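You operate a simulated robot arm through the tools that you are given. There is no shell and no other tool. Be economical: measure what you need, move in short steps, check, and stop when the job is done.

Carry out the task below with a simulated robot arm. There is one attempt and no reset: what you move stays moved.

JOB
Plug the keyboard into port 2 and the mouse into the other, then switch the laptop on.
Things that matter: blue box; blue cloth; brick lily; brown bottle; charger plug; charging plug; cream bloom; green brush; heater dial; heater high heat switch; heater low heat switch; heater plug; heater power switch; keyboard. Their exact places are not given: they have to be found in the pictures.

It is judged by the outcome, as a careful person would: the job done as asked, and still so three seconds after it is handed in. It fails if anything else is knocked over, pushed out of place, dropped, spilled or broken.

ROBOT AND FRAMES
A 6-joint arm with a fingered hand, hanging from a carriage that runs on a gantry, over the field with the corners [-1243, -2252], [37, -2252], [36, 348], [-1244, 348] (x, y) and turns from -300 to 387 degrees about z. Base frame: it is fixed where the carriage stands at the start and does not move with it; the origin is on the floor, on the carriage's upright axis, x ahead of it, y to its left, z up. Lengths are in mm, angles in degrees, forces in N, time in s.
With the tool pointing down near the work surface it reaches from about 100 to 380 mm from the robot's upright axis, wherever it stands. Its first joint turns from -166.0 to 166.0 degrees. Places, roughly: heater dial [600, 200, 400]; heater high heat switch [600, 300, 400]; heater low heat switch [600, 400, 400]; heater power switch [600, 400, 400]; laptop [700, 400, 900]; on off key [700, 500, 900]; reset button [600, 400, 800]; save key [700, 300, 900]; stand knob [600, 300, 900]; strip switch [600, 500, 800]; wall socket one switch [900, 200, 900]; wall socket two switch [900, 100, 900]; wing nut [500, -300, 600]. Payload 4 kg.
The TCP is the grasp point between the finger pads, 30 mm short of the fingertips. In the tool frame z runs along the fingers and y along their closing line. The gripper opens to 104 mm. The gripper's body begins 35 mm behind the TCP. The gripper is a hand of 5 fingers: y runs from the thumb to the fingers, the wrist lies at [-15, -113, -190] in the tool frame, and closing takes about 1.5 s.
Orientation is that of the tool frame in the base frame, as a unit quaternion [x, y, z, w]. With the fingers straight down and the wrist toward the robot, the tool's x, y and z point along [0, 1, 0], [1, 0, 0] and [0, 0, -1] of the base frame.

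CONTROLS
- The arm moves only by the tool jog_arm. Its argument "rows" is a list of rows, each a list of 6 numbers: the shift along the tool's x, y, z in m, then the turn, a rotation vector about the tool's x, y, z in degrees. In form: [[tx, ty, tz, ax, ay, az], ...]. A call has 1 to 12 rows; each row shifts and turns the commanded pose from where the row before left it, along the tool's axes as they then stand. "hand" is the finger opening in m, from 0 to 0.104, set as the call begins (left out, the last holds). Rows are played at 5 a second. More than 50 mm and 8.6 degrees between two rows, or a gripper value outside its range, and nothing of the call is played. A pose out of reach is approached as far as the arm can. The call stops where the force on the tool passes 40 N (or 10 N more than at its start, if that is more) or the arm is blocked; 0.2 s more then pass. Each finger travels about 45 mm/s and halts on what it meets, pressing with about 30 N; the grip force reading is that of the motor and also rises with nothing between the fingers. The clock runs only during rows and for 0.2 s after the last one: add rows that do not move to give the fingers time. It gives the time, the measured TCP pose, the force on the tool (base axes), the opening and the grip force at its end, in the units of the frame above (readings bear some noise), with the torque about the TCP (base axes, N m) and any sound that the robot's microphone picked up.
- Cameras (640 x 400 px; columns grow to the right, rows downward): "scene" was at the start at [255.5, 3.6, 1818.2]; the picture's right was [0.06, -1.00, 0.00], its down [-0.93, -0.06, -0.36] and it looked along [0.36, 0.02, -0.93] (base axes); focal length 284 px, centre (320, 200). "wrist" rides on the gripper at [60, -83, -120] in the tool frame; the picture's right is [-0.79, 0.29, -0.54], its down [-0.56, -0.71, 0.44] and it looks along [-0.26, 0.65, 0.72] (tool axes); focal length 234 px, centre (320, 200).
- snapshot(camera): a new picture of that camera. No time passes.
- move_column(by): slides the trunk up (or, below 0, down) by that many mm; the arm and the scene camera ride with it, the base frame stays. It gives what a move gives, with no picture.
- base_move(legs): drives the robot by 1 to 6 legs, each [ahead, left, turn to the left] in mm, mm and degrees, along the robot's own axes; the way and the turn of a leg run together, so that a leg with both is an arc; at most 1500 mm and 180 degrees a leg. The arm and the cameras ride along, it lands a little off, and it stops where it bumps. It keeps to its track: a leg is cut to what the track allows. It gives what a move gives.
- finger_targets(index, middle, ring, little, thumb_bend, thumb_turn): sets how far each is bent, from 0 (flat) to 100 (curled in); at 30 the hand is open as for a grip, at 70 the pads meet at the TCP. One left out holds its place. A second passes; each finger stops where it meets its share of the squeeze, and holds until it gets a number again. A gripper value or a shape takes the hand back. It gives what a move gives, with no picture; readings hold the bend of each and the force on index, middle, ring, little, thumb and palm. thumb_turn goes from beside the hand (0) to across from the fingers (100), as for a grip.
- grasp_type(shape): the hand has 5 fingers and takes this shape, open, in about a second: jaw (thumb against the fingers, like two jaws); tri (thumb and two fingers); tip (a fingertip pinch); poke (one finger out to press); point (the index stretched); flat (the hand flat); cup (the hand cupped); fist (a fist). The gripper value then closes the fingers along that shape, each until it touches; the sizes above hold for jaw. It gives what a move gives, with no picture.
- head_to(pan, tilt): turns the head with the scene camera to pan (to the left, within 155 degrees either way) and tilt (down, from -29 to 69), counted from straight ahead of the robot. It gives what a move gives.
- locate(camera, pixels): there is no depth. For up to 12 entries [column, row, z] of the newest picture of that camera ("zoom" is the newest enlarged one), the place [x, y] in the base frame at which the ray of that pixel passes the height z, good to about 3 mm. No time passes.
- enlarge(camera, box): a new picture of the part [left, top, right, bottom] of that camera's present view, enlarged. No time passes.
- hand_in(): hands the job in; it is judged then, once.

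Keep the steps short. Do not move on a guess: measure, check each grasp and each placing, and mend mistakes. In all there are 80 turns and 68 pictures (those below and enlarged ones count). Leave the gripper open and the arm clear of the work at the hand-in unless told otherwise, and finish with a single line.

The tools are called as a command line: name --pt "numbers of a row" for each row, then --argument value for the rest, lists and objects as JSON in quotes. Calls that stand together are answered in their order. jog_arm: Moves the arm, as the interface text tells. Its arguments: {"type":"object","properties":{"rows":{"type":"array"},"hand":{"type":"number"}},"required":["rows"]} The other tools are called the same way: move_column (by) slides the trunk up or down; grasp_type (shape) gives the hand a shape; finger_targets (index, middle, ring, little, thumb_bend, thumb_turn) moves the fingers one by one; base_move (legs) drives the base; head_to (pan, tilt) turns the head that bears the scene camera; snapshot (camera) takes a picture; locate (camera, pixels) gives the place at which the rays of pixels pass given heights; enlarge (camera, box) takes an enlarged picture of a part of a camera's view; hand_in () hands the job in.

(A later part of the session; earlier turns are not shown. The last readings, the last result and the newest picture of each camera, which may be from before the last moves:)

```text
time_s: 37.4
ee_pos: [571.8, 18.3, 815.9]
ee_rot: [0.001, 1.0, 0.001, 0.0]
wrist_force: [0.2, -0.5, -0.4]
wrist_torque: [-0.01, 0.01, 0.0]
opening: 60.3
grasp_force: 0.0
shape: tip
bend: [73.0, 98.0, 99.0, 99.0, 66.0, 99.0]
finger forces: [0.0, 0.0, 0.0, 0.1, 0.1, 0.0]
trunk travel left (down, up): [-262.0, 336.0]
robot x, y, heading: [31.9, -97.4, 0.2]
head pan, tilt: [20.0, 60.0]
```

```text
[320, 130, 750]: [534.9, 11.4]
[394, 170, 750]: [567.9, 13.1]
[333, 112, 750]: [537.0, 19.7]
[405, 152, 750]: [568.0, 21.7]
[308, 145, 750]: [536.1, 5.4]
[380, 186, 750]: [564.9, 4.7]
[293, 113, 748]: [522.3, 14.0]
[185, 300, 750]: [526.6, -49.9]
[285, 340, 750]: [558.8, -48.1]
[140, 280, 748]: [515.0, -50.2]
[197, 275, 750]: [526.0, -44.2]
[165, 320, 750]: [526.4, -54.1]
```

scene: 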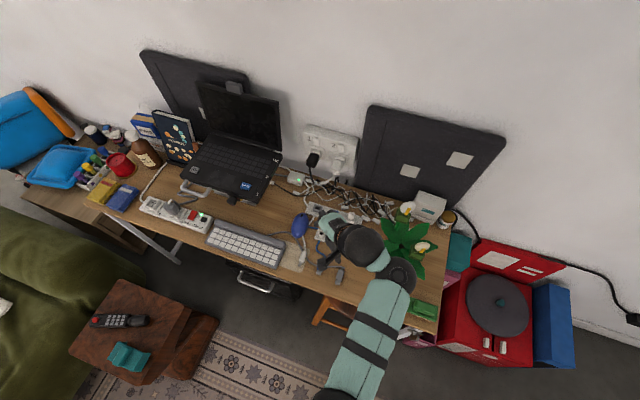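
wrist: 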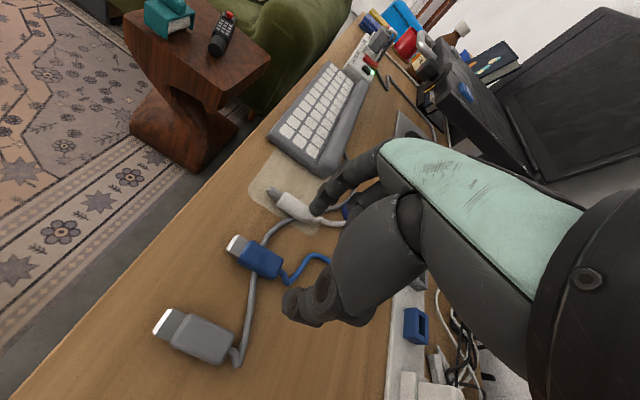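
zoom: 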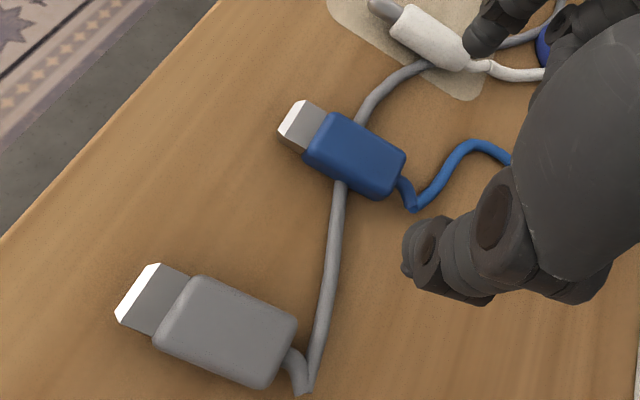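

The blue body centre is (551, 13), 31 long by 15.5 wide, aligned with x. I'll move the TCP to (553, 13).

jog_arm --pt "0.019 -0.005 0 0 0 0" --pt "0 0 0 0 0 0"

```text
time_s: 38.0
ee_pos: [565.4, 15.2, 805.7]
ee_rot: [0.0, 1.0, 0.001, 0.0]
wrist_force: [-0.2, 1.4, 1.5]
wrist_torque: [-0.02, -0.01, -0.02]
opening: 60.6
grasp_force: 0.0
shape: tip
bend: [73.0, 98.0, 99.0, 99.0, 66.0, 99.0]
finger forces: [0.1, 0.0, 0.0, 0.0, 0.0, 0.1]
out of reach, approached as far as the arm can: row 1
trunk travel left (down, up): [-262.0, 336.0]
robot x, y, heading: [34.1, -99.4, -0.1]
head pan, tilt: [20.0, 60.0]
```

At this yaw the reach is marginal because the wrist is too high relative to the trunk. I'll raise the trunk 100 and go down with the arm instead.

move_column --by 100

jog_arm --pt "0 0 0.03 0 0 0" --pt "0 0 0.03 0 0 0" --pt "0 0 0.03 0 0 0" --pt "0 0 0 0 0 0"

```text
time_s: 39.3
ee_pos: [565.2, 14.0, 905.6]
ee_rot: [0.0, 1.0, 0.001, 0.0]
wrist_force: [-1.2, -0.1, -0.2]
wrist_torque: [0.03, 0.04, 0.01]
opening: 60.4
grasp_force: 0.1
shape: tip
bend: [73.0, 98.0, 99.0, 99.0, 66.0, 99.0]
finger forces: [0.0, 0.0, 0.0, 0.0, 0.1, 0.0]
trunk travel left (down, up): [-362.0, 236.0]
robot x, y, heading: [36.3, -96.2, -0.0]
head pan, tilt: [20.0, 60.0]
```

```text
time_s: 40.3
ee_pos: [555.1, 5.3, 821.5]
ee_rot: [0.0, 1.0, 0.0, 0.001]
wrist_force: [-0.5, -0.4, -0.6]
wrist_torque: [0.0, -0.01, -0.01]
opening: 60.5
grasp_force: 0.0
shape: tip
bend: [73.0, 98.0, 99.0, 99.0, 66.0, 99.0]
finger forces: [0.1, 0.1, 0.1, 0.1, 0.1, 0.0]
out of reach, approached as far as the arm can: row 3
trunk travel left (down, up): [-362.0, 236.0]
robot x, y, heading: [32.5, -95.3, -0.1]
head pan, tilt: [20.0, 60.0]
```

The configuration at (555, 5) is good. The carriage and trunk can do the fine positioning: left 8, then down 35, and check.

base_move --legs '[[0, 8, 0]]'

move_column --by -35

snapshot --camera "wrist"

```text
time_s: 41.0
ee_pos: [555.2, 14.5, 820.1]
ee_rot: [0.0, 1.0, 0.0, 0.0]
wrist_force: [-0.4, -0.1, 0.4]
wrist_torque: [0.0, -0.01, -0.01]
opening: 60.6
grasp_force: 0.1
shape: tip
bend: [73.0, 98.0, 99.0, 99.0, 66.0, 99.0]
finger forces: [0.0, 0.1, 0.0, 0.0, 0.0, 0.0]
trunk travel left (down, up): [-362.0, 236.0]
robot x, y, heading: [32.8, -89.6, -0.0]
head pan, tilt: [20.0, 60.0]
```

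```text
time_s: 41.8
ee_pos: [556.0, 12.7, 785.4]
ee_rot: [0.0, 1.0, 0.0, 0.0]
wrist_force: [-0.1, 0.4, -0.6]
wrist_torque: [-0.02, 0.01, -0.05]
opening: 60.7
grasp_force: 0.0
shape: tip
bend: [73.0, 98.0, 99.0, 99.0, 66.0, 99.0]
finger forces: [0.0, 0.0, 0.0, 0.0, 0.1, 0.0]
trunk travel left (down, up): [-327.0, 271.0]
robot x, y, heading: [34.1, -87.6, -0.2]
head pan, tilt: [20.0, 60.0]
```

```text
30 pictures are left
```

wrist: 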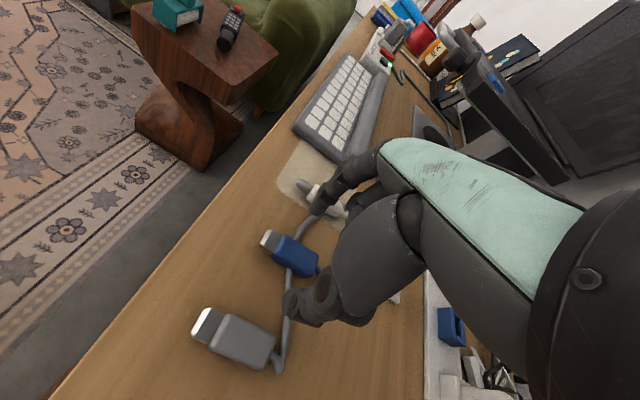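

The plug lies between index and thumb. I'll narrow to 40 mm, then lower 12.

jog_arm --pt "0 0 0 0 0 0" --pt "0 0 0 0 0 0" --pt "0 0 0 0 0 0" --hand 0.04

move_column --by -12

enlarge --camera "wrist" --box '[220, 180, 380, 340]'

```text
time_s: 42.6
ee_pos: [556.2, 13.8, 785.3]
ee_rot: [-0.001, 1.0, 0.0, 0.001]
wrist_force: [0.9, 0.0, 1.1]
wrist_torque: [0.0, 0.01, 0.0]
opening: 40.5
grasp_force: 0.2
shape: tip
bend: [74.0, 98.0, 99.0, 99.0, 73.0, 100.0]
finger forces: [0.0, 0.0, 0.0, 0.0, 0.0, 0.0]
trunk travel left (down, up): [-327.0, 271.0]
robot x, y, heading: [35.5, -90.1, -0.1]
head pan, tilt: [20.0, 60.0]
```

```text
time_s: 43.2
ee_pos: [556.2, 13.5, 773.6]
ee_rot: [0.001, 1.0, 0.0, 0.001]
wrist_force: [1.0, -0.3, -0.1]
wrist_torque: [0.0, 0.01, 0.04]
opening: 40.5
grasp_force: 0.1
shape: tip
bend: [74.0, 98.0, 99.0, 99.0, 73.0, 100.0]
finger forces: [0.0, 0.0, 0.0, 0.1, 0.1, 0.0]
trunk travel left (down, up): [-315.0, 283.0]
robot x, y, heading: [30.7, -92.5, 0.0]
head pan, tilt: [20.0, 60.0]
```

```text
2.50 times, centred on (300, 260) of wrist
```

zoom: 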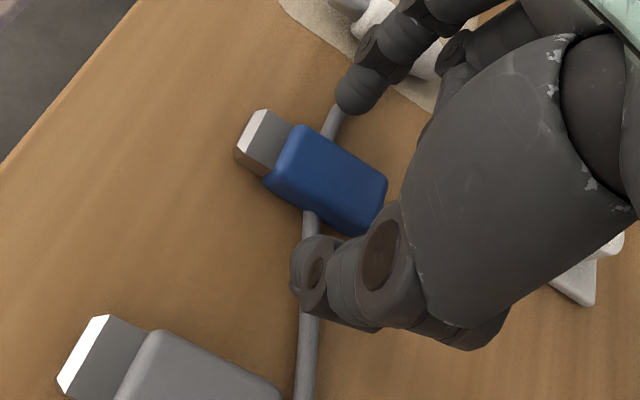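

The plug is centred between the index and thumb. I'll lower 6 more and close.

move_column --by -6

jog_arm --pt "0 0 0 0 0 0" --pt "0 0 0 0 0 0" --pt "0 0 0 0 0 0" --pt "0 0 0 0 0 0" --pt "0 0 0 0 0 0" --pt "0 0 0 0 0 0" --pt "0 0 0 0 0 0" --hand 0.0

enlarge --camera "wrist" --box '[220, 180, 380, 340]'

```text
time_s: 43.8
ee_pos: [554.7, 14.4, 767.4]
ee_rot: [0.0, 1.0, 0.0, 0.001]
wrist_force: [-1.5, 0.5, -0.3]
wrist_torque: [-0.03, 0.02, 0.0]
opening: 40.5
grasp_force: 0.0
shape: tip
bend: [74.0, 98.0, 99.0, 99.0, 73.0, 100.0]
finger forces: [0.0, 0.0, 0.1, 0.0, 0.1, 0.1]
trunk travel left (down, up): [-309.0, 289.0]
robot x, y, heading: [33.8, -91.3, -0.2]
head pan, tilt: [20.0, 60.0]
```

```text
time_s: 45.4
ee_pos: [553.8, 13.4, 767.4]
ee_rot: [0.0, 1.0, 0.0, 0.0]
wrist_force: [0.0, -0.5, -0.5]
wrist_torque: [0.0, -0.01, 0.02]
opening: 13.5
grasp_force: 30.2
shape: tip
bend: [72.0, 100.0, 100.0, 100.0, 74.0, 100.0]
finger forces: [28.7, 0.0, 0.0, 0.0, 28.8, 0.0]
trunk travel left (down, up): [-309.0, 289.0]
robot x, y, heading: [33.1, -88.8, -0.1]
head pan, tilt: [20.0, 60.0]
```

```text
2.50 times, centred on (300, 260) of wrist
```

zoom: 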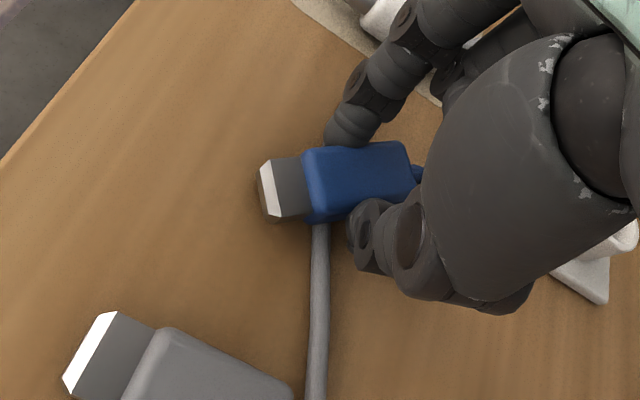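

It's gripped (29 N), but the plug turned in the pinch since the index and thumb tips are staggered. I'll measure its present angle.

locate --camera "zoom" --pixels '[[264, 190, 748], [305, 155, 750], [312, 215, 750], [408, 142, 750], [418, 165, 750], [308, 185, 750]]'

```text
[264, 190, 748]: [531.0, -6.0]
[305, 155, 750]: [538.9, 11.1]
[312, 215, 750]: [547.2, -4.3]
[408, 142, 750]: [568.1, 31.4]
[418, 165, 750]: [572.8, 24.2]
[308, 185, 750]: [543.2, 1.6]
```

The plug is held squarely but turned 35° in the hand, so I'll compensate at the insertion with tool yaw −35°. I lift with the trunk and check the grasp.

move_column --by 170

jog_arm --pt "0.004 0 0 0 0 8.4" --pt "0.004 0 0 0 0 8.4" --pt "0.004 0 0 0 0 8.4" --pt "0.004 0 0 0 0 8.4" --pt "0 0 0 0 0 8.4" --pt "0 0 0 0 0 8.4" --pt "0 0 0 0 0 8.4" --pt "0 0 0 0 0 8.4" --pt "0 0 0 0 0 8.4" --pt "0 0 0 0 0 8.4" --pt "0 0 0 0 0 8.4" --pt "0 0 0 0 0 0"

jog_arm --pt "0 0 0 0 0 8.4" --pt "0 0 0 0 0 8.4" --pt "0 0 0 0 0 8.4" --pt "0 0 0 0 0 7.4" --pt "0 0 0 0 0 0"

snapshot --camera "wrist"

```text
time_s: 47.3
ee_pos: [553.8, 12.9, 938.4]
ee_rot: [0.001, 1.0, 0.001, 0.0]
wrist_force: [-0.4, -0.4, 0.5]
wrist_torque: [-0.02, 0.02, 0.0]
opening: 13.6
grasp_force: 30.6
shape: tip
bend: [72.0, 100.0, 100.0, 100.0, 74.0, 100.0]
finger forces: [28.7, 0.1, 0.0, 0.1, 28.7, 0.0]
trunk travel left (down, up): [-479.0, 119.0]
robot x, y, heading: [33.6, -87.0, -0.2]
head pan, tilt: [20.0, 60.0]
```

```text
time_s: 49.9
ee_pos: [643.9, 12.0, 853.0]
ee_rot: [0.722, 0.691, 0.001, 0.001]
wrist_force: [0.6, 0.1, -0.6]
wrist_torque: [0.0, -0.01, 0.01]
opening: 13.4
grasp_force: 30.0
shape: tip
bend: [72.0, 100.0, 100.0, 100.0, 74.0, 100.0]
finger forces: [29.0, 0.0, 0.0, 0.0, 29.0, 0.0]
out of reach, approached as far as the arm can: row 1, 2, 3, 4, 5, 6, 7, 8, 9
trunk travel left (down, up): [-479.0, 119.0]
robot x, y, heading: [32.0, -90.0, -0.2]
head pan, tilt: [20.0, 60.0]
```

```text
time_s: 51.1
ee_pos: [622.5, 9.6, 872.4]
ee_rot: [0.887, 0.461, 0.0, 0.0]
wrist_force: [-0.3, -0.2, -0.6]
wrist_torque: [-0.01, 0.04, 0.02]
opening: 13.2
grasp_force: 29.2
shape: tip
bend: [72.0, 100.0, 100.0, 100.0, 74.0, 100.0]
finger forces: [29.1, 0.0, 0.0, 0.0, 29.1, 0.0]
out of reach, approached as far as the arm can: row 2, 3, 4
trunk travel left (down, up): [-479.0, 119.0]
robot x, y, heading: [32.0, -94.2, -0.4]
head pan, tilt: [20.0, 60.0]
```

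```text
27 pictures are left
```

wrist: 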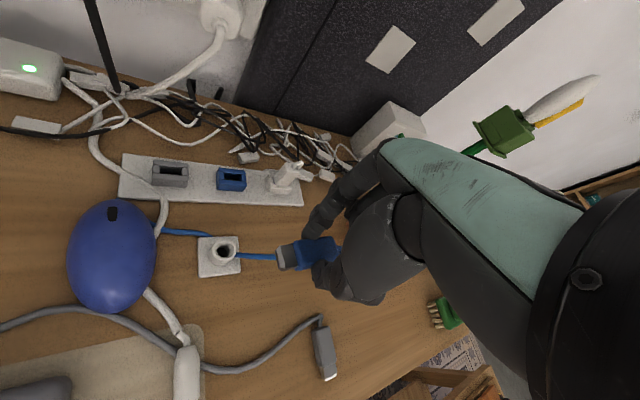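

The hand has moved to (622, 10, 872), still holding the plug (29 N). I'll check the plug's direction at plug height (~849).

enlarge --camera "wrist" --box '[260, 200, 360, 300]'

```text
4.00 times, centred on (310, 250) of wrist
```

zoom: 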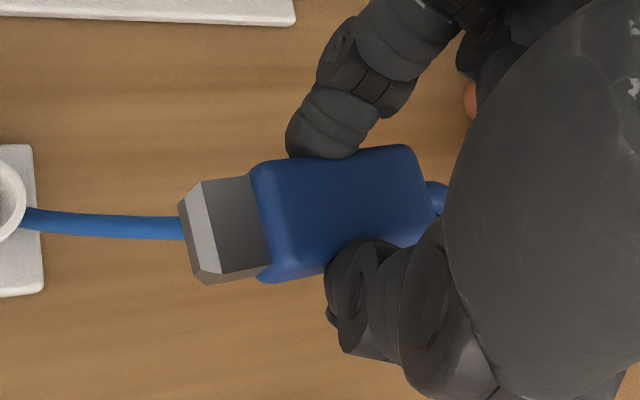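

locate --camera "zoom" --pixels '[[202, 183, 853], [250, 176, 853], [222, 275, 853], [268, 265, 853], [265, 165, 855], [405, 148, 855], [191, 240, 849], [435, 190, 850]]'

```text
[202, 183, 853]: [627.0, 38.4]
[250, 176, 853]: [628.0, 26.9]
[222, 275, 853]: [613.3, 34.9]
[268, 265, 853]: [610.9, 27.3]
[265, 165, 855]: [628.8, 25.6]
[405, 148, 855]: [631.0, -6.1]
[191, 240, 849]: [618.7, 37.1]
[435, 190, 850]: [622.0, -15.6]
```

The plug points 4° off +y. I'll correct that turn and step forward in x by about 31 here in the open, and see the result.

jog_arm --pt "0 0 0 0 0 4" --pt "0.009 0.0127 0 0 0 0" --pt "0.009 0.0127 0 0 0 0" --pt "0 0 0 0 0 0"

```text
time_s: 52.1
ee_pos: [629.4, 7.0, 889.6]
ee_rot: [0.902, 0.431, 0.0, 0.0]
wrist_force: [-0.3, -0.1, 0.2]
wrist_torque: [-0.01, 0.02, -0.01]
opening: 13.2
grasp_force: 30.2
shape: tip
bend: [72.0, 100.0, 100.0, 100.0, 74.0, 100.0]
finger forces: [29.0, 0.1, 0.1, 0.0, 29.1, 0.0]
out of reach, approached as far as the arm can: row 1, 2, 3
trunk travel left (down, up): [-479.0, 119.0]
robot x, y, heading: [32.4, -85.6, -0.2]
head pan, tilt: [20.0, 60.0]
```

The arm reaches farther when it is higher relative to the trunk and straight ahead. I'll raise the arm and lower the trunk, and shift the carriage left while moving the arm right.

jog_arm --pt "0 0 -0.035 0 0 0" --pt "0 0 -0.035 0 0 0" --pt "0 0 -0.035 0 0 0" --pt "0 0 0 0 0 0"

base_move --legs '[[4, 140, 0]]'

jog_arm --pt "-0.0291 0.0236 0 0 0 0" --pt "-0.0291 0.0236 0 0 0 0" --pt "-0.0291 0.0236 0 0 0 0" --pt "-0.0291 0.0236 0 0 0 0" --pt "0 0 0 0 0 0"

```text
time_s: 53.1
ee_pos: [628.6, 5.8, 995.3]
ee_rot: [0.903, 0.43, 0.0, 0.0]
wrist_force: [0.2, 0.3, -0.6]
wrist_torque: [0.0, -0.02, -0.01]
opening: 13.2
grasp_force: 29.9
shape: tip
bend: [72.0, 100.0, 100.0, 100.0, 74.0, 100.0]
finger forces: [29.0, 0.1, 0.0, 0.0, 29.2, 0.0]
trunk travel left (down, up): [-479.0, 119.0]
robot x, y, heading: [30.8, -86.3, -0.2]
head pan, tilt: [20.0, 60.0]
```

```text
time_s: 54.4
ee_pos: [629.3, 144.7, 993.6]
ee_rot: [0.903, 0.43, 0.001, 0.0]
wrist_force: [0.4, 0.1, -0.8]
wrist_torque: [0.0, 0.01, -0.05]
opening: 13.0
grasp_force: 29.8
shape: tip
bend: [72.0, 100.0, 100.0, 100.0, 74.0, 100.0]
finger forces: [29.1, 0.0, 0.0, 0.0, 29.1, 0.0]
trunk travel left (down, up): [-479.0, 119.0]
robot x, y, heading: [33.5, 52.8, -0.3]
head pan, tilt: [20.0, 60.0]
```

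```text
time_s: 55.6
ee_pos: [628.9, -7.1, 994.6]
ee_rot: [0.902, 0.431, 0.0, 0.0]
wrist_force: [0.2, 0.7, 0.0]
wrist_torque: [0.03, 0.0, 0.01]
opening: 12.9
grasp_force: 29.6
shape: tip
bend: [72.0, 100.0, 100.0, 100.0, 74.0, 100.0]
finger forces: [28.9, 0.0, 0.0, 0.0, 29.0, 0.1]
trunk travel left (down, up): [-479.0, 119.0]
robot x, y, heading: [31.1, 49.3, -0.2]
head pan, tilt: [20.0, 60.0]
```

Reachable and tracking exactly. Now forward 30 in x, left by carriage to y≈185, then lower to z≈888.

jog_arm --pt "0.0189 0.0233 0 0 0 0" --pt "0 0 0 0 0 0"

base_move --legs '[[0, 192, 0]]'

move_column --by -106

snapshot --camera "wrist"

snapshot --camera "scene"

```text
time_s: 56.2
ee_pos: [659.2, -6.6, 994.9]
ee_rot: [0.902, 0.431, 0.0, 0.0]
wrist_force: [0.3, 0.9, -0.1]
wrist_torque: [-0.01, 0.01, 0.0]
opening: 13.0
grasp_force: 30.7
shape: tip
bend: [72.0, 100.0, 100.0, 100.0, 74.0, 100.0]
finger forces: [28.9, 0.0, 0.0, 0.0, 29.0, 0.0]
trunk travel left (down, up): [-479.0, 119.0]
robot x, y, heading: [36.4, 53.3, -0.2]
head pan, tilt: [20.0, 60.0]
```

```text
time_s: 57.8
ee_pos: [659.1, 186.5, 993.9]
ee_rot: [0.903, 0.43, 0.0, 0.0]
wrist_force: [-0.3, -0.1, -1.0]
wrist_torque: [0.01, 0.01, 0.02]
opening: 13.1
grasp_force: 29.9
shape: tip
bend: [72.0, 100.0, 100.0, 100.0, 74.0, 100.0]
finger forces: [29.0, 0.1, 0.0, 0.0, 29.0, 0.0]
trunk travel left (down, up): [-479.0, 119.0]
robot x, y, heading: [32.8, 243.3, 0.0]
head pan, tilt: [20.0, 60.0]
```

```text
time_s: 59.2
ee_pos: [658.8, 187.3, 887.2]
ee_rot: [0.902, 0.431, 0.0, 0.001]
wrist_force: [-0.2, 0.4, -0.2]
wrist_torque: [-0.03, 0.02, 0.0]
opening: 13.2
grasp_force: 30.2
shape: tip
bend: [72.0, 100.0, 100.0, 100.0, 74.0, 100.0]
finger forces: [29.0, 0.0, 0.1, 0.0, 28.9, 0.0]
trunk travel left (down, up): [-373.0, 225.0]
robot x, y, heading: [35.4, 237.7, -0.3]
head pan, tilt: [20.0, 60.0]
```

```text
25 pictures are left
```

wrist: 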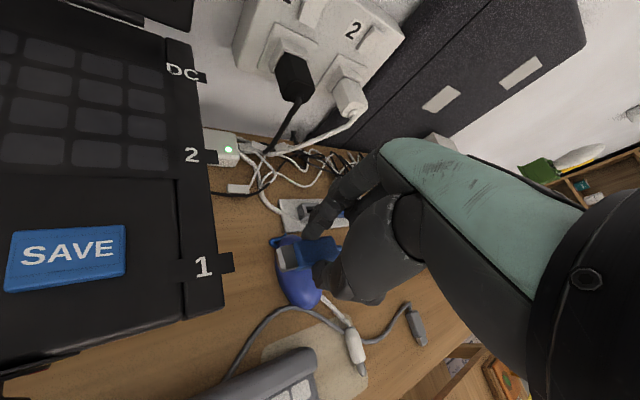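

```text
24 pictures are left
```

scene: 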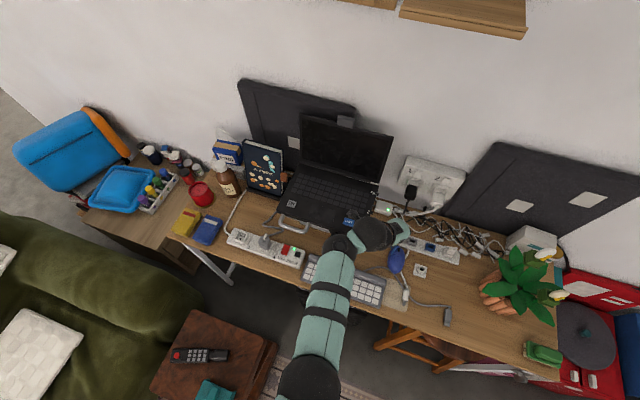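

The wrist camera sees both tag 1 (end at (232,263)) and the plug tip (280,258). I'll zoom for alignment.

enlarge --camera "wrist" --box '[180, 205, 340, 305]'

```text
4.00 times, centred on (260, 255) of wrist
```

zoom: 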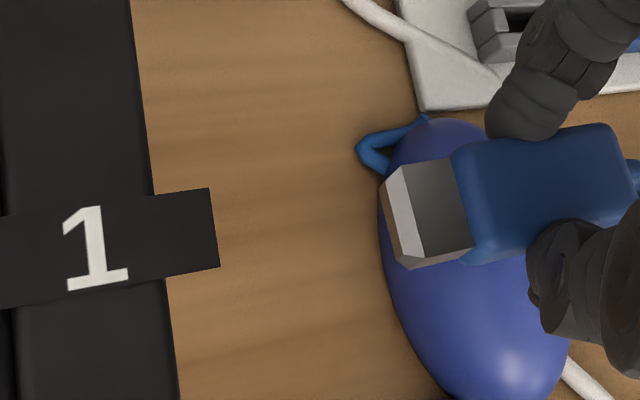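

locate --camera "zoom" --pixels '[[208, 188, 876], [220, 268, 876], [152, 196, 876], [165, 280, 876], [403, 165, 868], [418, 258, 868], [383, 185, 860], [402, 268, 860], [453, 157, 868], [472, 247, 868], [465, 145, 871], [605, 125, 871]]'

```text
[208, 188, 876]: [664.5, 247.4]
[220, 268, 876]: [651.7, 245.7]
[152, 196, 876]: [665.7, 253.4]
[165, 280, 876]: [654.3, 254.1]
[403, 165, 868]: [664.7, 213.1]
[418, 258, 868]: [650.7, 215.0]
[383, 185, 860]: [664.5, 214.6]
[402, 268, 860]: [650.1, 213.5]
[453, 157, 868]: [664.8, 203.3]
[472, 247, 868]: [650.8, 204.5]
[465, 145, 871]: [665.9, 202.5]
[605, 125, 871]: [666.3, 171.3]
```

The tip (x 657.5) is aligned with tag 1 (x≈658.5), pointing straight +y, and the face is at y≈255. I'll advance 36 mm to sit just short of the face and check.

jog_arm --pt "0.0095 -0.0073 -0.001 0 0 0" --pt "0.0095 -0.0073 0 0 0 0" --pt "0.0095 -0.0073 0 0 0 0" --pt "0 0 0 0 0 0"

enlarge --camera "wrist" --box '[200, 205, 360, 305]'

enlarge --camera "scene" --box '[330, 170, 430, 270]'

```text
time_s: 60.2
ee_pos: [660.2, 223.1, 888.8]
ee_rot: [0.903, 0.43, 0.0, 0.001]
wrist_force: [0.2, -1.1, 0.2]
wrist_torque: [-0.02, 0.05, -0.02]
opening: 13.1
grasp_force: 29.8
shape: tip
bend: [72.0, 100.0, 100.0, 100.0, 74.0, 100.0]
finger forces: [29.0, 0.1, 0.1, 0.0, 29.0, 0.1]
trunk travel left (down, up): [-373.0, 225.0]
robot x, y, heading: [33.3, 241.6, -0.1]
head pan, tilt: [20.0, 60.0]
```

```text
4.00 times, centred on (280, 255) of wrist
```

zoom: 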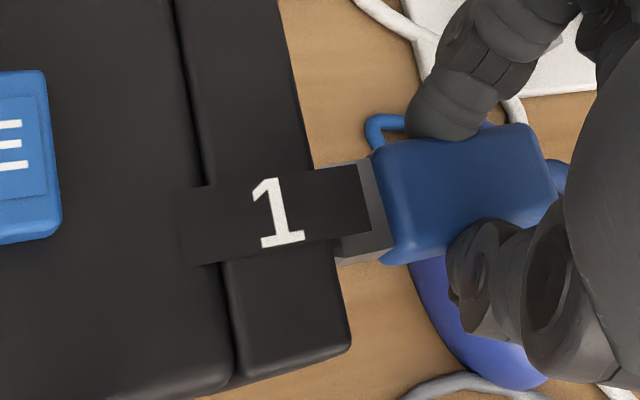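

```text
4.00 times, centred on (380, 220) of scene
```

zoom: 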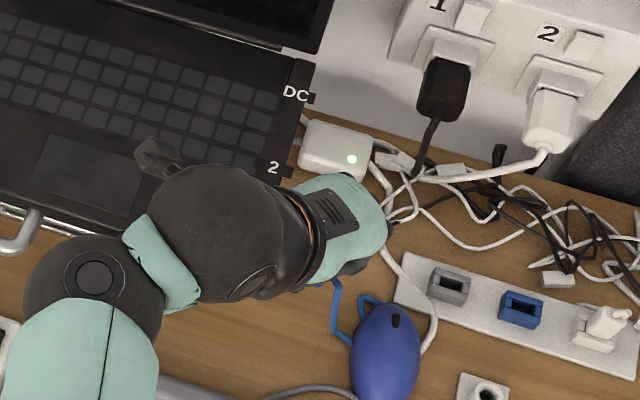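

locate --camera "zoom" --pixels '[[358, 163, 876], [371, 231, 876], [315, 168, 876], [330, 240, 876], [372, 158, 869], [393, 249, 869], [340, 262, 869], [318, 166, 869], [335, 268, 861], [380, 145, 872], [400, 262, 872]]'

jog_arm --pt "0.0023 -0.0019 0 0 0 0" --pt "0.0023 -0.0019 0 0 0 0" --pt "0 0 0 0 0 0"

```text
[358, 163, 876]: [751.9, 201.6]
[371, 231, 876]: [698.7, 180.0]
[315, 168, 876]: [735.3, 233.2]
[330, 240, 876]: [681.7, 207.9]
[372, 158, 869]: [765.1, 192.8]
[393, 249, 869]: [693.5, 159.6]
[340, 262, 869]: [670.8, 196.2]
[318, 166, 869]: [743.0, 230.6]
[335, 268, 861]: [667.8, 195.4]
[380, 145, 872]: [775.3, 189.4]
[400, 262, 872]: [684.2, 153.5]
```

```text
time_s: 61.0
ee_pos: [659.9, 229.1, 888.2]
ee_rot: [0.903, 0.43, 0.0, 0.0]
wrist_force: [0.0, -0.3, -0.4]
wrist_torque: [0.02, -0.01, -0.02]
opening: 13.5
grasp_force: 30.2
shape: tip
bend: [72.0, 100.0, 100.0, 100.0, 74.0, 100.0]
finger forces: [29.0, 0.0, 0.0, 0.0, 29.0, 0.0]
trunk travel left (down, up): [-373.0, 225.0]
robot x, y, heading: [30.6, 240.2, -0.2]
head pan, tilt: [20.0, 60.0]
```

No contact yet at y 229 (tip ≈ 256). I'll advance in 2 mm steps and watch the force.

jog_arm --pt "0.00155 -0.00126 0 0 0 0" --pt "0.00155 -0.00126 0 0 0 0" --pt "0 0 0 0 0 0"

enlarge --camera "wrist" --box '[200, 205, 360, 305]'

```text
time_s: 61.8
ee_pos: [661.0, 232.1, 889.1]
ee_rot: [0.903, 0.429, 0.0, 0.0]
wrist_force: [-0.4, -0.3, 0.0]
wrist_torque: [0.0, 0.0, 0.0]
opening: 13.3
grasp_force: 29.7
shape: tip
bend: [72.0, 100.0, 100.0, 100.0, 74.0, 100.0]
finger forces: [29.0, 0.1, 0.0, 0.0, 29.0, 0.0]
trunk travel left (down, up): [-373.0, 225.0]
robot x, y, heading: [33.4, 240.8, -0.1]
head pan, tilt: [20.0, 60.0]
```

```text
4.00 times, centred on (280, 255) of wrist
```

zoom: 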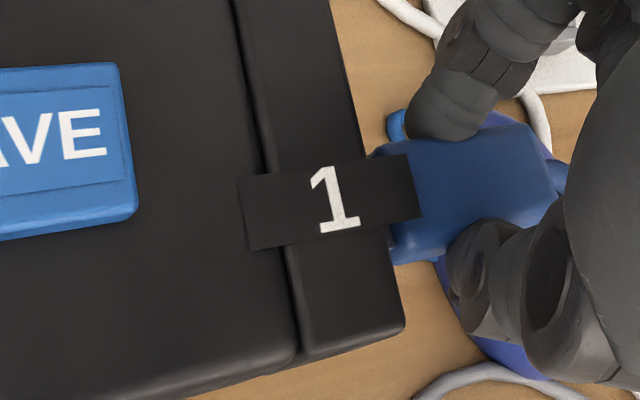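

The tip has gone in without force; the body front is close to the bar. I'll keep stepping until it seats.

jog_arm --pt "0.00155 -0.00126 0 0 0 0" --pt "0.00155 -0.00126 0 0 0 0" --pt "0 0 0 0 0 0"

jog_arm --pt "0.00155 -0.00126 0 0 0 0" --pt "0.00078 -0.00063 0 0 0 0" --pt "0 0 0 0 0 0"

enlarge --camera "wrist" --box '[200, 205, 360, 305]'

```text
time_s: 62.6
ee_pos: [659.5, 237.2, 888.9]
ee_rot: [0.903, 0.43, 0.001, 0.0]
wrist_force: [0.3, -1.2, -0.7]
wrist_torque: [-0.06, 0.0, -0.01]
opening: 12.8
grasp_force: 30.1
shape: tip
bend: [72.0, 100.0, 100.0, 100.0, 74.0, 100.0]
finger forces: [29.1, 0.1, 0.1, 0.0, 28.9, 0.0]
trunk travel left (down, up): [-373.0, 225.0]
robot x, y, heading: [32.8, 242.2, -0.3]
head pan, tilt: [20.0, 60.0]
```

```text
time_s: 63.4
ee_pos: [660.2, 237.9, 889.0]
ee_rot: [0.903, 0.43, 0.001, 0.0]
wrist_force: [2.2, -7.6, -5.1]
wrist_torque: [-0.12, -0.24, -0.02]
opening: 12.4
grasp_force: 29.5
shape: tip
bend: [72.0, 100.0, 100.0, 100.0, 74.0, 100.0]
finger forces: [30.3, 0.0, 0.0, 0.0, 27.7, 0.1]
trunk travel left (down, up): [-373.0, 225.0]
robot x, y, heading: [29.9, 242.3, -0.0]
head pan, tilt: [20.0, 60.0]
```

```text
4.00 times, centred on (280, 255) of wrist
```

zoom: 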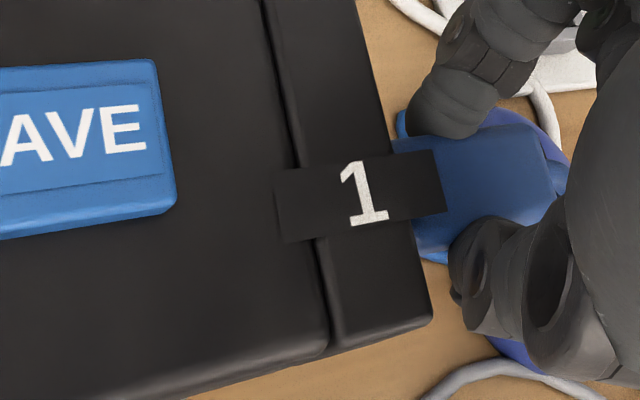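

The force rose to 7.6 N against +y, so the body is meeting the face. One more millimetre for a firm seat.

jog_arm --pt "0.0009 -0.0007 0 0 0 0" --pt "0 0 0 0 0 0"

```text
time_s: 64.0
ee_pos: [659.8, 238.5, 888.6]
ee_rot: [0.903, 0.43, 0.0, 0.001]
wrist_force: [2.4, -11.0, -4.9]
wrist_torque: [-0.24, -0.25, -0.04]
opening: 12.6
grasp_force: 29.6
shape: tip
bend: [72.0, 100.0, 100.0, 100.0, 74.0, 100.0]
finger forces: [30.6, 0.0, 0.0, 0.0, 28.0, 0.1]
trunk travel left (down, up): [-373.0, 225.0]
robot x, y, heading: [31.1, 240.0, -0.6]
head pan, tilt: [20.0, 60.0]
```

It is bottomed with firm contact. I'll open to 40 mm and look.

jog_arm --pt "0 0 0 0 0 0" --pt "0 0 0 0 0 0" --pt "0 0 0 0 0 0" --pt "0 0 0 0 0 0" --hand 0.045

enlarge --camera "wrist" --box '[200, 205, 360, 305]'

```text
time_s: 65.0
ee_pos: [659.4, 242.4, 889.1]
ee_rot: [0.902, 0.431, 0.001, 0.0]
wrist_force: [0.6, 0.0, 0.6]
wrist_torque: [-0.02, -0.02, 0.03]
opening: 45.0
grasp_force: 0.0
shape: tip
bend: [74.0, 98.0, 99.0, 99.0, 72.0, 100.0]
finger forces: [0.0, 0.0, 0.0, 0.0, 0.1, 0.1]
trunk travel left (down, up): [-373.0, 225.0]
robot x, y, heading: [34.3, 242.0, -0.1]
head pan, tilt: [20.0, 60.0]
```

```text
4.00 times, centred on (280, 255) of wrist
```

zoom: 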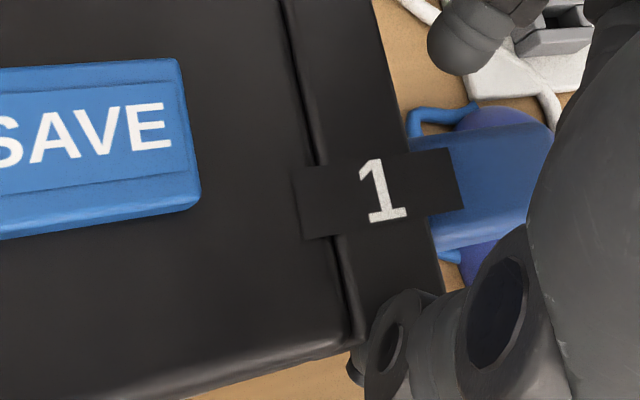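

Port 1 holds the blue plug, flush. I'll lift off, move clear, and test whether the arm reaches x≈730 at this yaw for port 2.

move_column --by 110

base_move --legs '[[4, -60, 0]]'

jog_arm --pt "0.0218 0.0269 0 0 0 0" --pt "0.0218 0.0269 0 0 0 0" --pt "0 0 0 0 0 0"

```text
time_s: 66.4
ee_pos: [660.0, 242.8, 998.9]
ee_rot: [0.903, 0.431, 0.0, 0.0]
wrist_force: [0.0, 0.4, 0.1]
wrist_torque: [-0.03, -0.02, -0.01]
opening: 44.8
grasp_force: 0.0
shape: tip
bend: [74.0, 98.0, 99.0, 99.0, 72.0, 100.0]
finger forces: [0.0, 0.0, 0.1, 0.0, 0.1, 0.1]
trunk travel left (down, up): [-483.0, 115.0]
robot x, y, heading: [33.9, 238.7, -0.3]
head pan, tilt: [20.0, 60.0]
```

```text
time_s: 67.3
ee_pos: [659.3, 183.0, 998.7]
ee_rot: [0.903, 0.431, 0.0, 0.0]
wrist_force: [0.2, 0.2, 0.4]
wrist_torque: [0.01, 0.01, 0.0]
opening: 45.0
grasp_force: 0.0
shape: tip
bend: [74.0, 98.0, 99.0, 99.0, 72.0, 100.0]
finger forces: [0.0, 0.1, 0.0, 0.1, 0.1, 0.1]
trunk travel left (down, up): [-483.0, 115.0]
robot x, y, heading: [33.7, 185.7, -0.1]
head pan, tilt: [20.0, 60.0]
```

```text
time_s: 68.2
ee_pos: [730.3, 182.3, 1001.9]
ee_rot: [0.903, 0.43, 0.004, 0.0]
wrist_force: [0.5, -0.2, 0.4]
wrist_torque: [-0.02, 0.09, 0.01]
opening: 45.3
grasp_force: 0.0
shape: tip
bend: [74.0, 98.0, 99.0, 99.0, 72.0, 100.0]
finger forces: [0.0, 0.0, 0.0, 0.1, 0.0, 0.0]
trunk travel left (down, up): [-483.0, 115.0]
robot x, y, heading: [36.1, 183.3, -0.2]
head pan, tilt: [20.0, 60.0]
```

It reaches 730 fine. Now back to the grey plug, near (543, −50), with tool yaw 51°, which pre-compensates the skew. Retract, turn, then shift right.

jog_arm --pt "-0.0235 -0.0291 0 0 0 0" --pt "-0.0235 -0.0291 0 0 0 0" --pt "-0.0235 -0.0291 0 0 0 0" --pt "-0.0235 -0.0291 0 0 0 0" --pt "-0.0235 -0.0291 0 0 0 0" --pt "0 0 0 0 0 0"

jog_arm --pt "0 0 0 0 0 -8.2" --pt "0 0 0 0 0 -8.2" --pt "0 0 0 0 0 -8.2" --pt "0 0 0 0 0 -8.2" --pt "0 0 0 0 0 -8.2" --pt "0 0 0 0 0 -8.2" --pt "0 0 0 0 0 -8.2" --pt "0 0 0 0 0 -8.2" --pt "0 0 0 0 0 -8.2" --pt "0 0 0 0 0 -8.2" --pt "0 0 0 0 0 -8" --pt "0 0 0 0 0 0"

base_move --legs '[[0, -230, 0]]'

snapshot --camera "wrist"

```text
time_s: 69.5
ee_pos: [541.5, 183.1, 998.8]
ee_rot: [0.903, 0.431, -0.001, 0.0]
wrist_force: [-0.1, 0.6, -0.4]
wrist_torque: [-0.05, -0.03, 0.0]
opening: 45.0
grasp_force: 0.1
shape: tip
bend: [74.0, 98.0, 99.0, 99.0, 72.0, 100.0]
finger forces: [0.0, 0.0, 0.1, 0.0, 0.0, 0.0]
trunk travel left (down, up): [-483.0, 115.0]
robot x, y, heading: [36.3, 183.9, -0.2]
head pan, tilt: [20.0, 60.0]
```

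```text
time_s: 72.2
ee_pos: [541.6, 182.2, 998.7]
ee_rot: [0.333, 0.943, 0.0, -0.001]
wrist_force: [0.2, -1.4, 0.8]
wrist_torque: [0.0, -0.01, 0.0]
opening: 45.0
grasp_force: 0.1
shape: tip
bend: [74.0, 98.0, 99.0, 99.0, 72.0, 100.0]
finger forces: [0.0, 0.0, 0.0, 0.0, 0.0, 0.1]
trunk travel left (down, up): [-483.0, 115.0]
robot x, y, heading: [30.2, 184.1, -0.4]
head pan, tilt: [20.0, 60.0]
```

```text
time_s: 73.9
ee_pos: [541.9, -46.1, 997.0]
ee_rot: [0.334, 0.943, -0.001, -0.001]
wrist_force: [0.4, 0.4, -0.6]
wrist_torque: [0.03, -0.01, 0.0]
opening: 45.2
grasp_force: 0.0
shape: tip
bend: [74.0, 98.0, 99.0, 99.0, 72.0, 100.0]
finger forces: [0.0, 0.0, 0.0, 0.0, 0.0, 0.1]
trunk travel left (down, up): [-483.0, 115.0]
robot x, y, heading: [29.8, -45.9, -0.1]
head pan, tilt: [20.0, 60.0]
```

```text
17 pictures are left
```

wrist: 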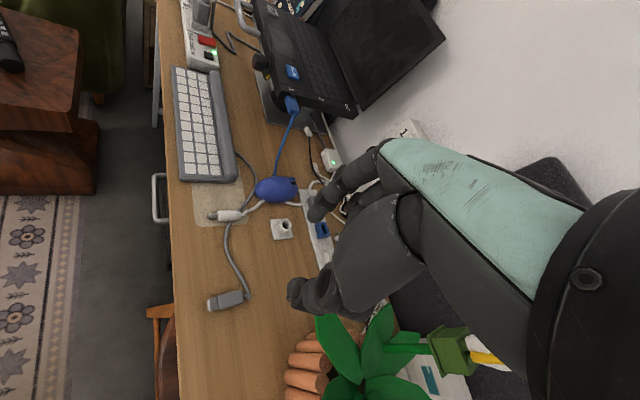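

The blue plug hangs properly in port 1. I'll locate the grey plug here, and the nearest leaf at (320,322).

enlarge --camera "wrist" --box '[190, 260, 350, 360]'

locate --camera "wrist" --pixels '[[318, 320, 850], [318, 320, 900], [360, 360, 850], [360, 360, 900]]'

```text
4.00 times, centred on (270, 310) of wrist
```

zoom: 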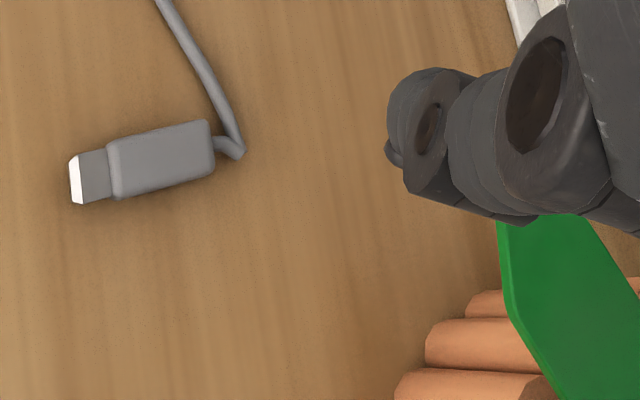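

```text
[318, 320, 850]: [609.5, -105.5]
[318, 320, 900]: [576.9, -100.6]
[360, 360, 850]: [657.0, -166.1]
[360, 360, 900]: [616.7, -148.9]
```

The leaf tip is near (605, −105, 850), leaving about 15–20 mm beside the curled fingers. I'll measure the plug.

locate --camera "zoom" --pixels '[[82, 178, 747], [110, 146, 750], [119, 194, 750], [205, 124, 750], [212, 170, 750]]'

```text
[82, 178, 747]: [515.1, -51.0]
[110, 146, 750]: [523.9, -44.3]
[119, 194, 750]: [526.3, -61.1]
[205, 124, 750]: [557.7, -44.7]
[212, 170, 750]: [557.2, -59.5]
```

I'll shift right 5 and lower to z≈785.

base_move --legs '[[0, -5, 0]]'

move_column --by -150

move_column --by -62

snapshot --camera "wrist"

```text
time_s: 74.6
ee_pos: [540.7, -52.0, 998.1]
ee_rot: [0.334, 0.943, 0.0, 0.0]
wrist_force: [0.1, 0.2, 0.5]
wrist_torque: [-0.02, 0.05, -0.04]
opening: 45.3
grasp_force: 0.0
shape: tip
bend: [74.0, 98.0, 99.0, 99.0, 72.0, 100.0]
finger forces: [0.1, 0.0, 0.0, 0.0, 0.0, 0.0]
trunk travel left (down, up): [-483.0, 115.0]
robot x, y, heading: [33.0, -49.1, -0.4]
head pan, tilt: [20.0, 60.0]
```

```text
time_s: 76.3
ee_pos: [540.8, -51.5, 848.5]
ee_rot: [0.334, 0.943, 0.0, 0.0]
wrist_force: [0.1, 0.4, 0.7]
wrist_torque: [-0.02, 0.0, -0.04]
opening: 44.9
grasp_force: 0.0
shape: tip
bend: [74.0, 98.0, 99.0, 99.0, 72.0, 100.0]
finger forces: [0.1, 0.0, 0.0, 0.0, 0.0, 0.1]
trunk travel left (down, up): [-333.0, 265.0]
robot x, y, heading: [35.7, -51.4, -0.1]
head pan, tilt: [20.0, 60.0]
```

```text
time_s: 77.4
ee_pos: [540.8, -50.8, 786.1]
ee_rot: [0.333, 0.943, 0.0, 0.0]
wrist_force: [-0.1, -0.7, -0.8]
wrist_torque: [0.02, 0.04, 0.0]
opening: 45.1
grasp_force: 0.1
shape: tip
bend: [74.0, 98.0, 99.0, 99.0, 72.0, 100.0]
finger forces: [0.0, 0.1, 0.1, 0.0, 0.0, 0.0]
trunk travel left (down, up): [-271.0, 327.0]
robot x, y, heading: [32.6, -49.9, -0.5]
head pan, tilt: [20.0, 60.0]
```

```text
15 pictures are left
```

wrist: 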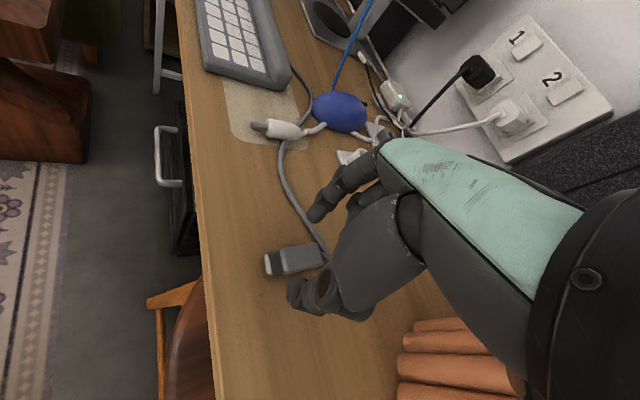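

The grey plug sits between index and thumb. Forward 3, down 18.5, then close.

jog_arm --pt "-0.0023 0.0019 0 0 0 0" --pt "0 0 0 0 0 0" --hand 0.04

move_column --by -18.5

jog_arm --pt "0 0 0 0 0 0" --pt "0 0 0 0 0 0" --pt "0 0 0 0 0 0" --pt "0 0 0 0 0 0" --pt "0 0 0 0 0 0" --pt "0 0 0 0 0 0" --pt "0 0 0 0 0 0" --hand 0.0

enlarge --camera "wrist" --box '[220, 180, 380, 340]'

```text
time_s: 78.0
ee_pos: [543.3, -50.4, 787.2]
ee_rot: [0.334, 0.942, 0.0, 0.0]
wrist_force: [0.6, 0.7, -0.6]
wrist_torque: [0.01, -0.02, 0.01]
opening: 40.3
grasp_force: 0.1
shape: tip
bend: [74.0, 98.0, 99.0, 99.0, 73.0, 100.0]
finger forces: [0.1, 0.0, 0.0, 0.1, 0.0, 0.0]
trunk travel left (down, up): [-271.0, 327.0]
robot x, y, heading: [32.9, -48.5, -0.2]
head pan, tilt: [20.0, 60.0]
```

```text
time_s: 78.6
ee_pos: [543.3, -50.7, 768.2]
ee_rot: [0.334, 0.943, 0.0, 0.0]
wrist_force: [-0.1, -0.3, 0.0]
wrist_torque: [-0.01, 0.01, 0.01]
opening: 40.6
grasp_force: 0.1
shape: tip
bend: [74.0, 98.0, 99.0, 99.0, 73.0, 100.0]
finger forces: [0.0, 0.0, 0.0, 0.0, 0.0, 0.0]
trunk travel left (down, up): [-253.0, 345.0]
robot x, y, heading: [29.5, -50.2, -0.2]
head pan, tilt: [20.0, 60.0]
```

```text
time_s: 80.2
ee_pos: [544.1, -51.3, 767.9]
ee_rot: [0.334, 0.942, 0.0, 0.0]
wrist_force: [0.1, 0.5, 0.1]
wrist_torque: [-0.02, 0.01, 0.05]
opening: 16.2
grasp_force: 29.6
shape: tip
bend: [72.0, 100.0, 100.0, 100.0, 75.0, 100.0]
finger forces: [24.7, 0.1, 0.0, 0.0, 24.6, 0.0]
trunk travel left (down, up): [-253.0, 345.0]
robot x, y, heading: [29.9, -49.8, -0.3]
head pan, tilt: [20.0, 60.0]
```

```text
2.50 times, centred on (300, 260) of wrist
```

zoom: 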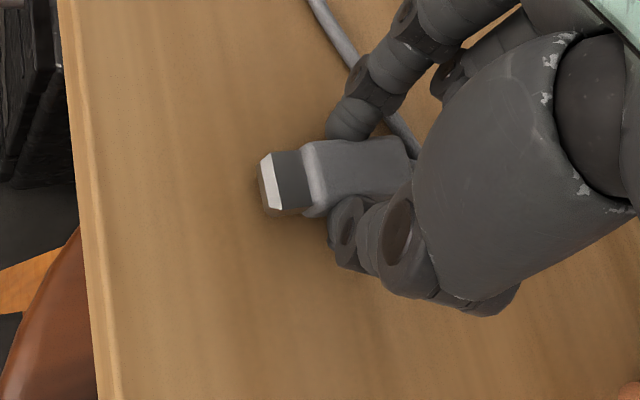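

A clean grasp, in the same pose in the hand as before. I'll measure its direction, then lift.

locate --camera "zoom" --pixels '[[271, 154, 748], [282, 210, 748], [303, 148, 749], [312, 207, 749], [310, 142, 751], [403, 137, 751]]'

move_column --by 90

move_column --by 120

base_move --legs '[[4, 80, 0]]'

```text
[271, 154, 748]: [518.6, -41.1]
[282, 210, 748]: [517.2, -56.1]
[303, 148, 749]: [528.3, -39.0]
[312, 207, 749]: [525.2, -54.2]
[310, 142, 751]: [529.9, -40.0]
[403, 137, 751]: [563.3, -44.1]
```

```text
time_s: 81.5
ee_pos: [542.1, -51.0, 857.6]
ee_rot: [0.333, 0.943, 0.0, 0.001]
wrist_force: [0.1, -0.2, -0.7]
wrist_torque: [0.01, 0.01, -0.01]
opening: 16.4
grasp_force: 29.9
shape: tip
bend: [72.0, 100.0, 100.0, 100.0, 75.0, 100.0]
finger forces: [24.6, 0.0, 0.0, 0.0, 24.6, 0.0]
trunk travel left (down, up): [-343.0, 255.0]
robot x, y, heading: [30.6, -53.1, 0.1]
head pan, tilt: [20.0, 60.0]
```

```text
time_s: 83.0
ee_pos: [543.2, -51.4, 976.0]
ee_rot: [0.334, 0.943, 0.0, 0.001]
wrist_force: [0.0, -0.1, -0.4]
wrist_torque: [-0.01, -0.01, 0.01]
opening: 15.8
grasp_force: 30.0
shape: tip
bend: [72.0, 100.0, 100.0, 100.0, 75.0, 100.0]
finger forces: [24.6, 0.1, 0.0, 0.0, 24.6, 0.1]
trunk travel left (down, up): [-463.0, 135.0]
robot x, y, heading: [29.0, -53.7, -0.0]
head pan, tilt: [20.0, 60.0]
```

```text
time_s: 84.0
ee_pos: [543.8, 30.1, 978.0]
ee_rot: [0.334, 0.943, 0.0, -0.001]
wrist_force: [-0.1, -0.1, 0.2]
wrist_torque: [-0.02, -0.02, 0.01]
opening: 16.3
grasp_force: 30.1
shape: tip
bend: [72.0, 100.0, 100.0, 100.0, 75.0, 100.0]
finger forces: [24.6, 0.0, 0.1, 0.1, 24.7, 0.1]
trunk travel left (down, up): [-463.0, 135.0]
robot x, y, heading: [32.1, 28.5, -0.1]
head pan, tilt: [20.0, 60.0]
```

Held firmly. I turn −87° (base) and advance to x≈728.

jog_arm --pt "0 0 0 0 0 7.9" --pt "0 0 0 0 0 7.9" --pt "0 0 0 0 0 7.9" --pt "0 0 0 0 0 7.9" --pt "0 0 0 0 0 7.9" --pt "0 0 0 0 0 7.9" --pt "0 0 0 0 0 7.9" --pt "0 0 0 0 0 7.9" --pt "0 0 0 0 0 7.9" --pt "0 0 0 0 0 7.9" --pt "0 0 0 0 0 8" --pt "0 0 0 0 0 0"

jog_arm --pt "0.0216 0.0298 0 0 0 0" --pt "0.0216 0.0298 0 0 0 0" --pt "0.0216 0.0298 0 0 0 0" --pt "0.0216 0.0298 0 0 0 0" --pt "0.0216 0.0298 0 0 0 0" --pt "0 0 0 0 0 0"

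base_move --legs '[[0, 150, 0]]'

move_column --by -89

enlarge --camera "wrist" --box '[180, 205, 340, 305]'

```text
time_s: 86.6
ee_pos: [544.6, 29.4, 978.3]
ee_rot: [0.892, 0.453, 0.0, 0.0]
wrist_force: [0.3, 0.0, 0.0]
wrist_torque: [0.01, 0.03, -0.01]
opening: 15.6
grasp_force: 30.1
shape: tip
bend: [72.0, 100.0, 100.0, 100.0, 75.0, 100.0]
finger forces: [25.0, 0.0, 0.0, 0.1, 25.0, 0.0]
trunk travel left (down, up): [-463.0, 135.0]
robot x, y, heading: [31.7, 30.1, -0.3]
head pan, tilt: [20.0, 60.0]
```

```text
time_s: 88.0
ee_pos: [729.4, 30.3, 978.6]
ee_rot: [0.891, 0.454, 0.001, 0.001]
wrist_force: [0.5, -0.2, 0.4]
wrist_torque: [-0.01, 0.0, -0.03]
opening: 15.9
grasp_force: 30.1
shape: tip
bend: [72.0, 100.0, 100.0, 100.0, 75.0, 100.0]
finger forces: [25.3, 0.0, 0.0, 0.1, 25.3, 0.0]
trunk travel left (down, up): [-463.0, 135.0]
robot x, y, heading: [35.8, 29.1, -0.1]
head pan, tilt: [20.0, 60.0]
```

```text
time_s: 89.4
ee_pos: [728.5, 178.6, 977.8]
ee_rot: [0.89, 0.455, 0.0, -0.001]
wrist_force: [0.2, 0.0, -0.3]
wrist_torque: [0.05, -0.02, -0.01]
opening: 15.6
grasp_force: 30.2
shape: tip
bend: [72.0, 100.0, 100.0, 100.0, 75.0, 100.0]
finger forces: [25.3, 0.0, 0.0, 0.1, 25.2, 0.1]
trunk travel left (down, up): [-463.0, 135.0]
robot x, y, heading: [33.2, 178.3, 0.0]
head pan, tilt: [20.0, 60.0]
```

```text
time_s: 90.6
ee_pos: [727.4, 179.6, 888.4]
ee_rot: [0.89, 0.455, -0.001, 0.0]
wrist_force: [-0.7, -0.5, -0.2]
wrist_torque: [0.0, 0.03, 0.02]
opening: 15.8
grasp_force: 29.9
shape: tip
bend: [72.0, 100.0, 100.0, 100.0, 75.0, 100.0]
finger forces: [25.3, 0.1, 0.0, 0.1, 25.3, 0.1]
trunk travel left (down, up): [-374.0, 224.0]
robot x, y, heading: [31.4, 174.8, -0.1]
head pan, tilt: [20.0, 60.0]
```

```text
4.00 times, centred on (260, 255) of wrist
```

zoom: 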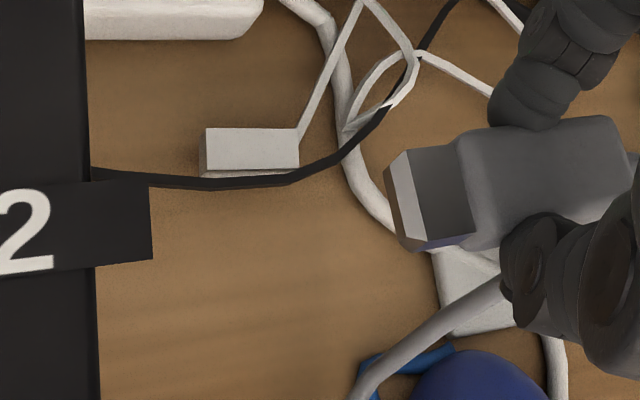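

Tag 2's end is at (150,222) in the zoom and the tip front at (407,150)–(424,242). I'll locate both.

locate --camera "zoom" --pixels '[[148, 185, 876], [152, 258, 876], [90, 185, 876], [97, 268, 876], [407, 150, 868], [424, 242, 868], [387, 172, 860], [402, 248, 860], [455, 144, 868], [474, 234, 868], [470, 133, 871], [610, 116, 871]]'

```text
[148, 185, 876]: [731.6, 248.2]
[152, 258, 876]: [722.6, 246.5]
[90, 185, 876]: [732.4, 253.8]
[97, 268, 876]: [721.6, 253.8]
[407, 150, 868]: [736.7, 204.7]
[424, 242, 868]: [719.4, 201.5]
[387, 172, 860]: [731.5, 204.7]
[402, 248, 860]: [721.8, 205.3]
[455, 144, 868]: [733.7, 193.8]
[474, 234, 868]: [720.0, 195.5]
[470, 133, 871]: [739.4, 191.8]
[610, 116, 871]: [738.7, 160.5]
```

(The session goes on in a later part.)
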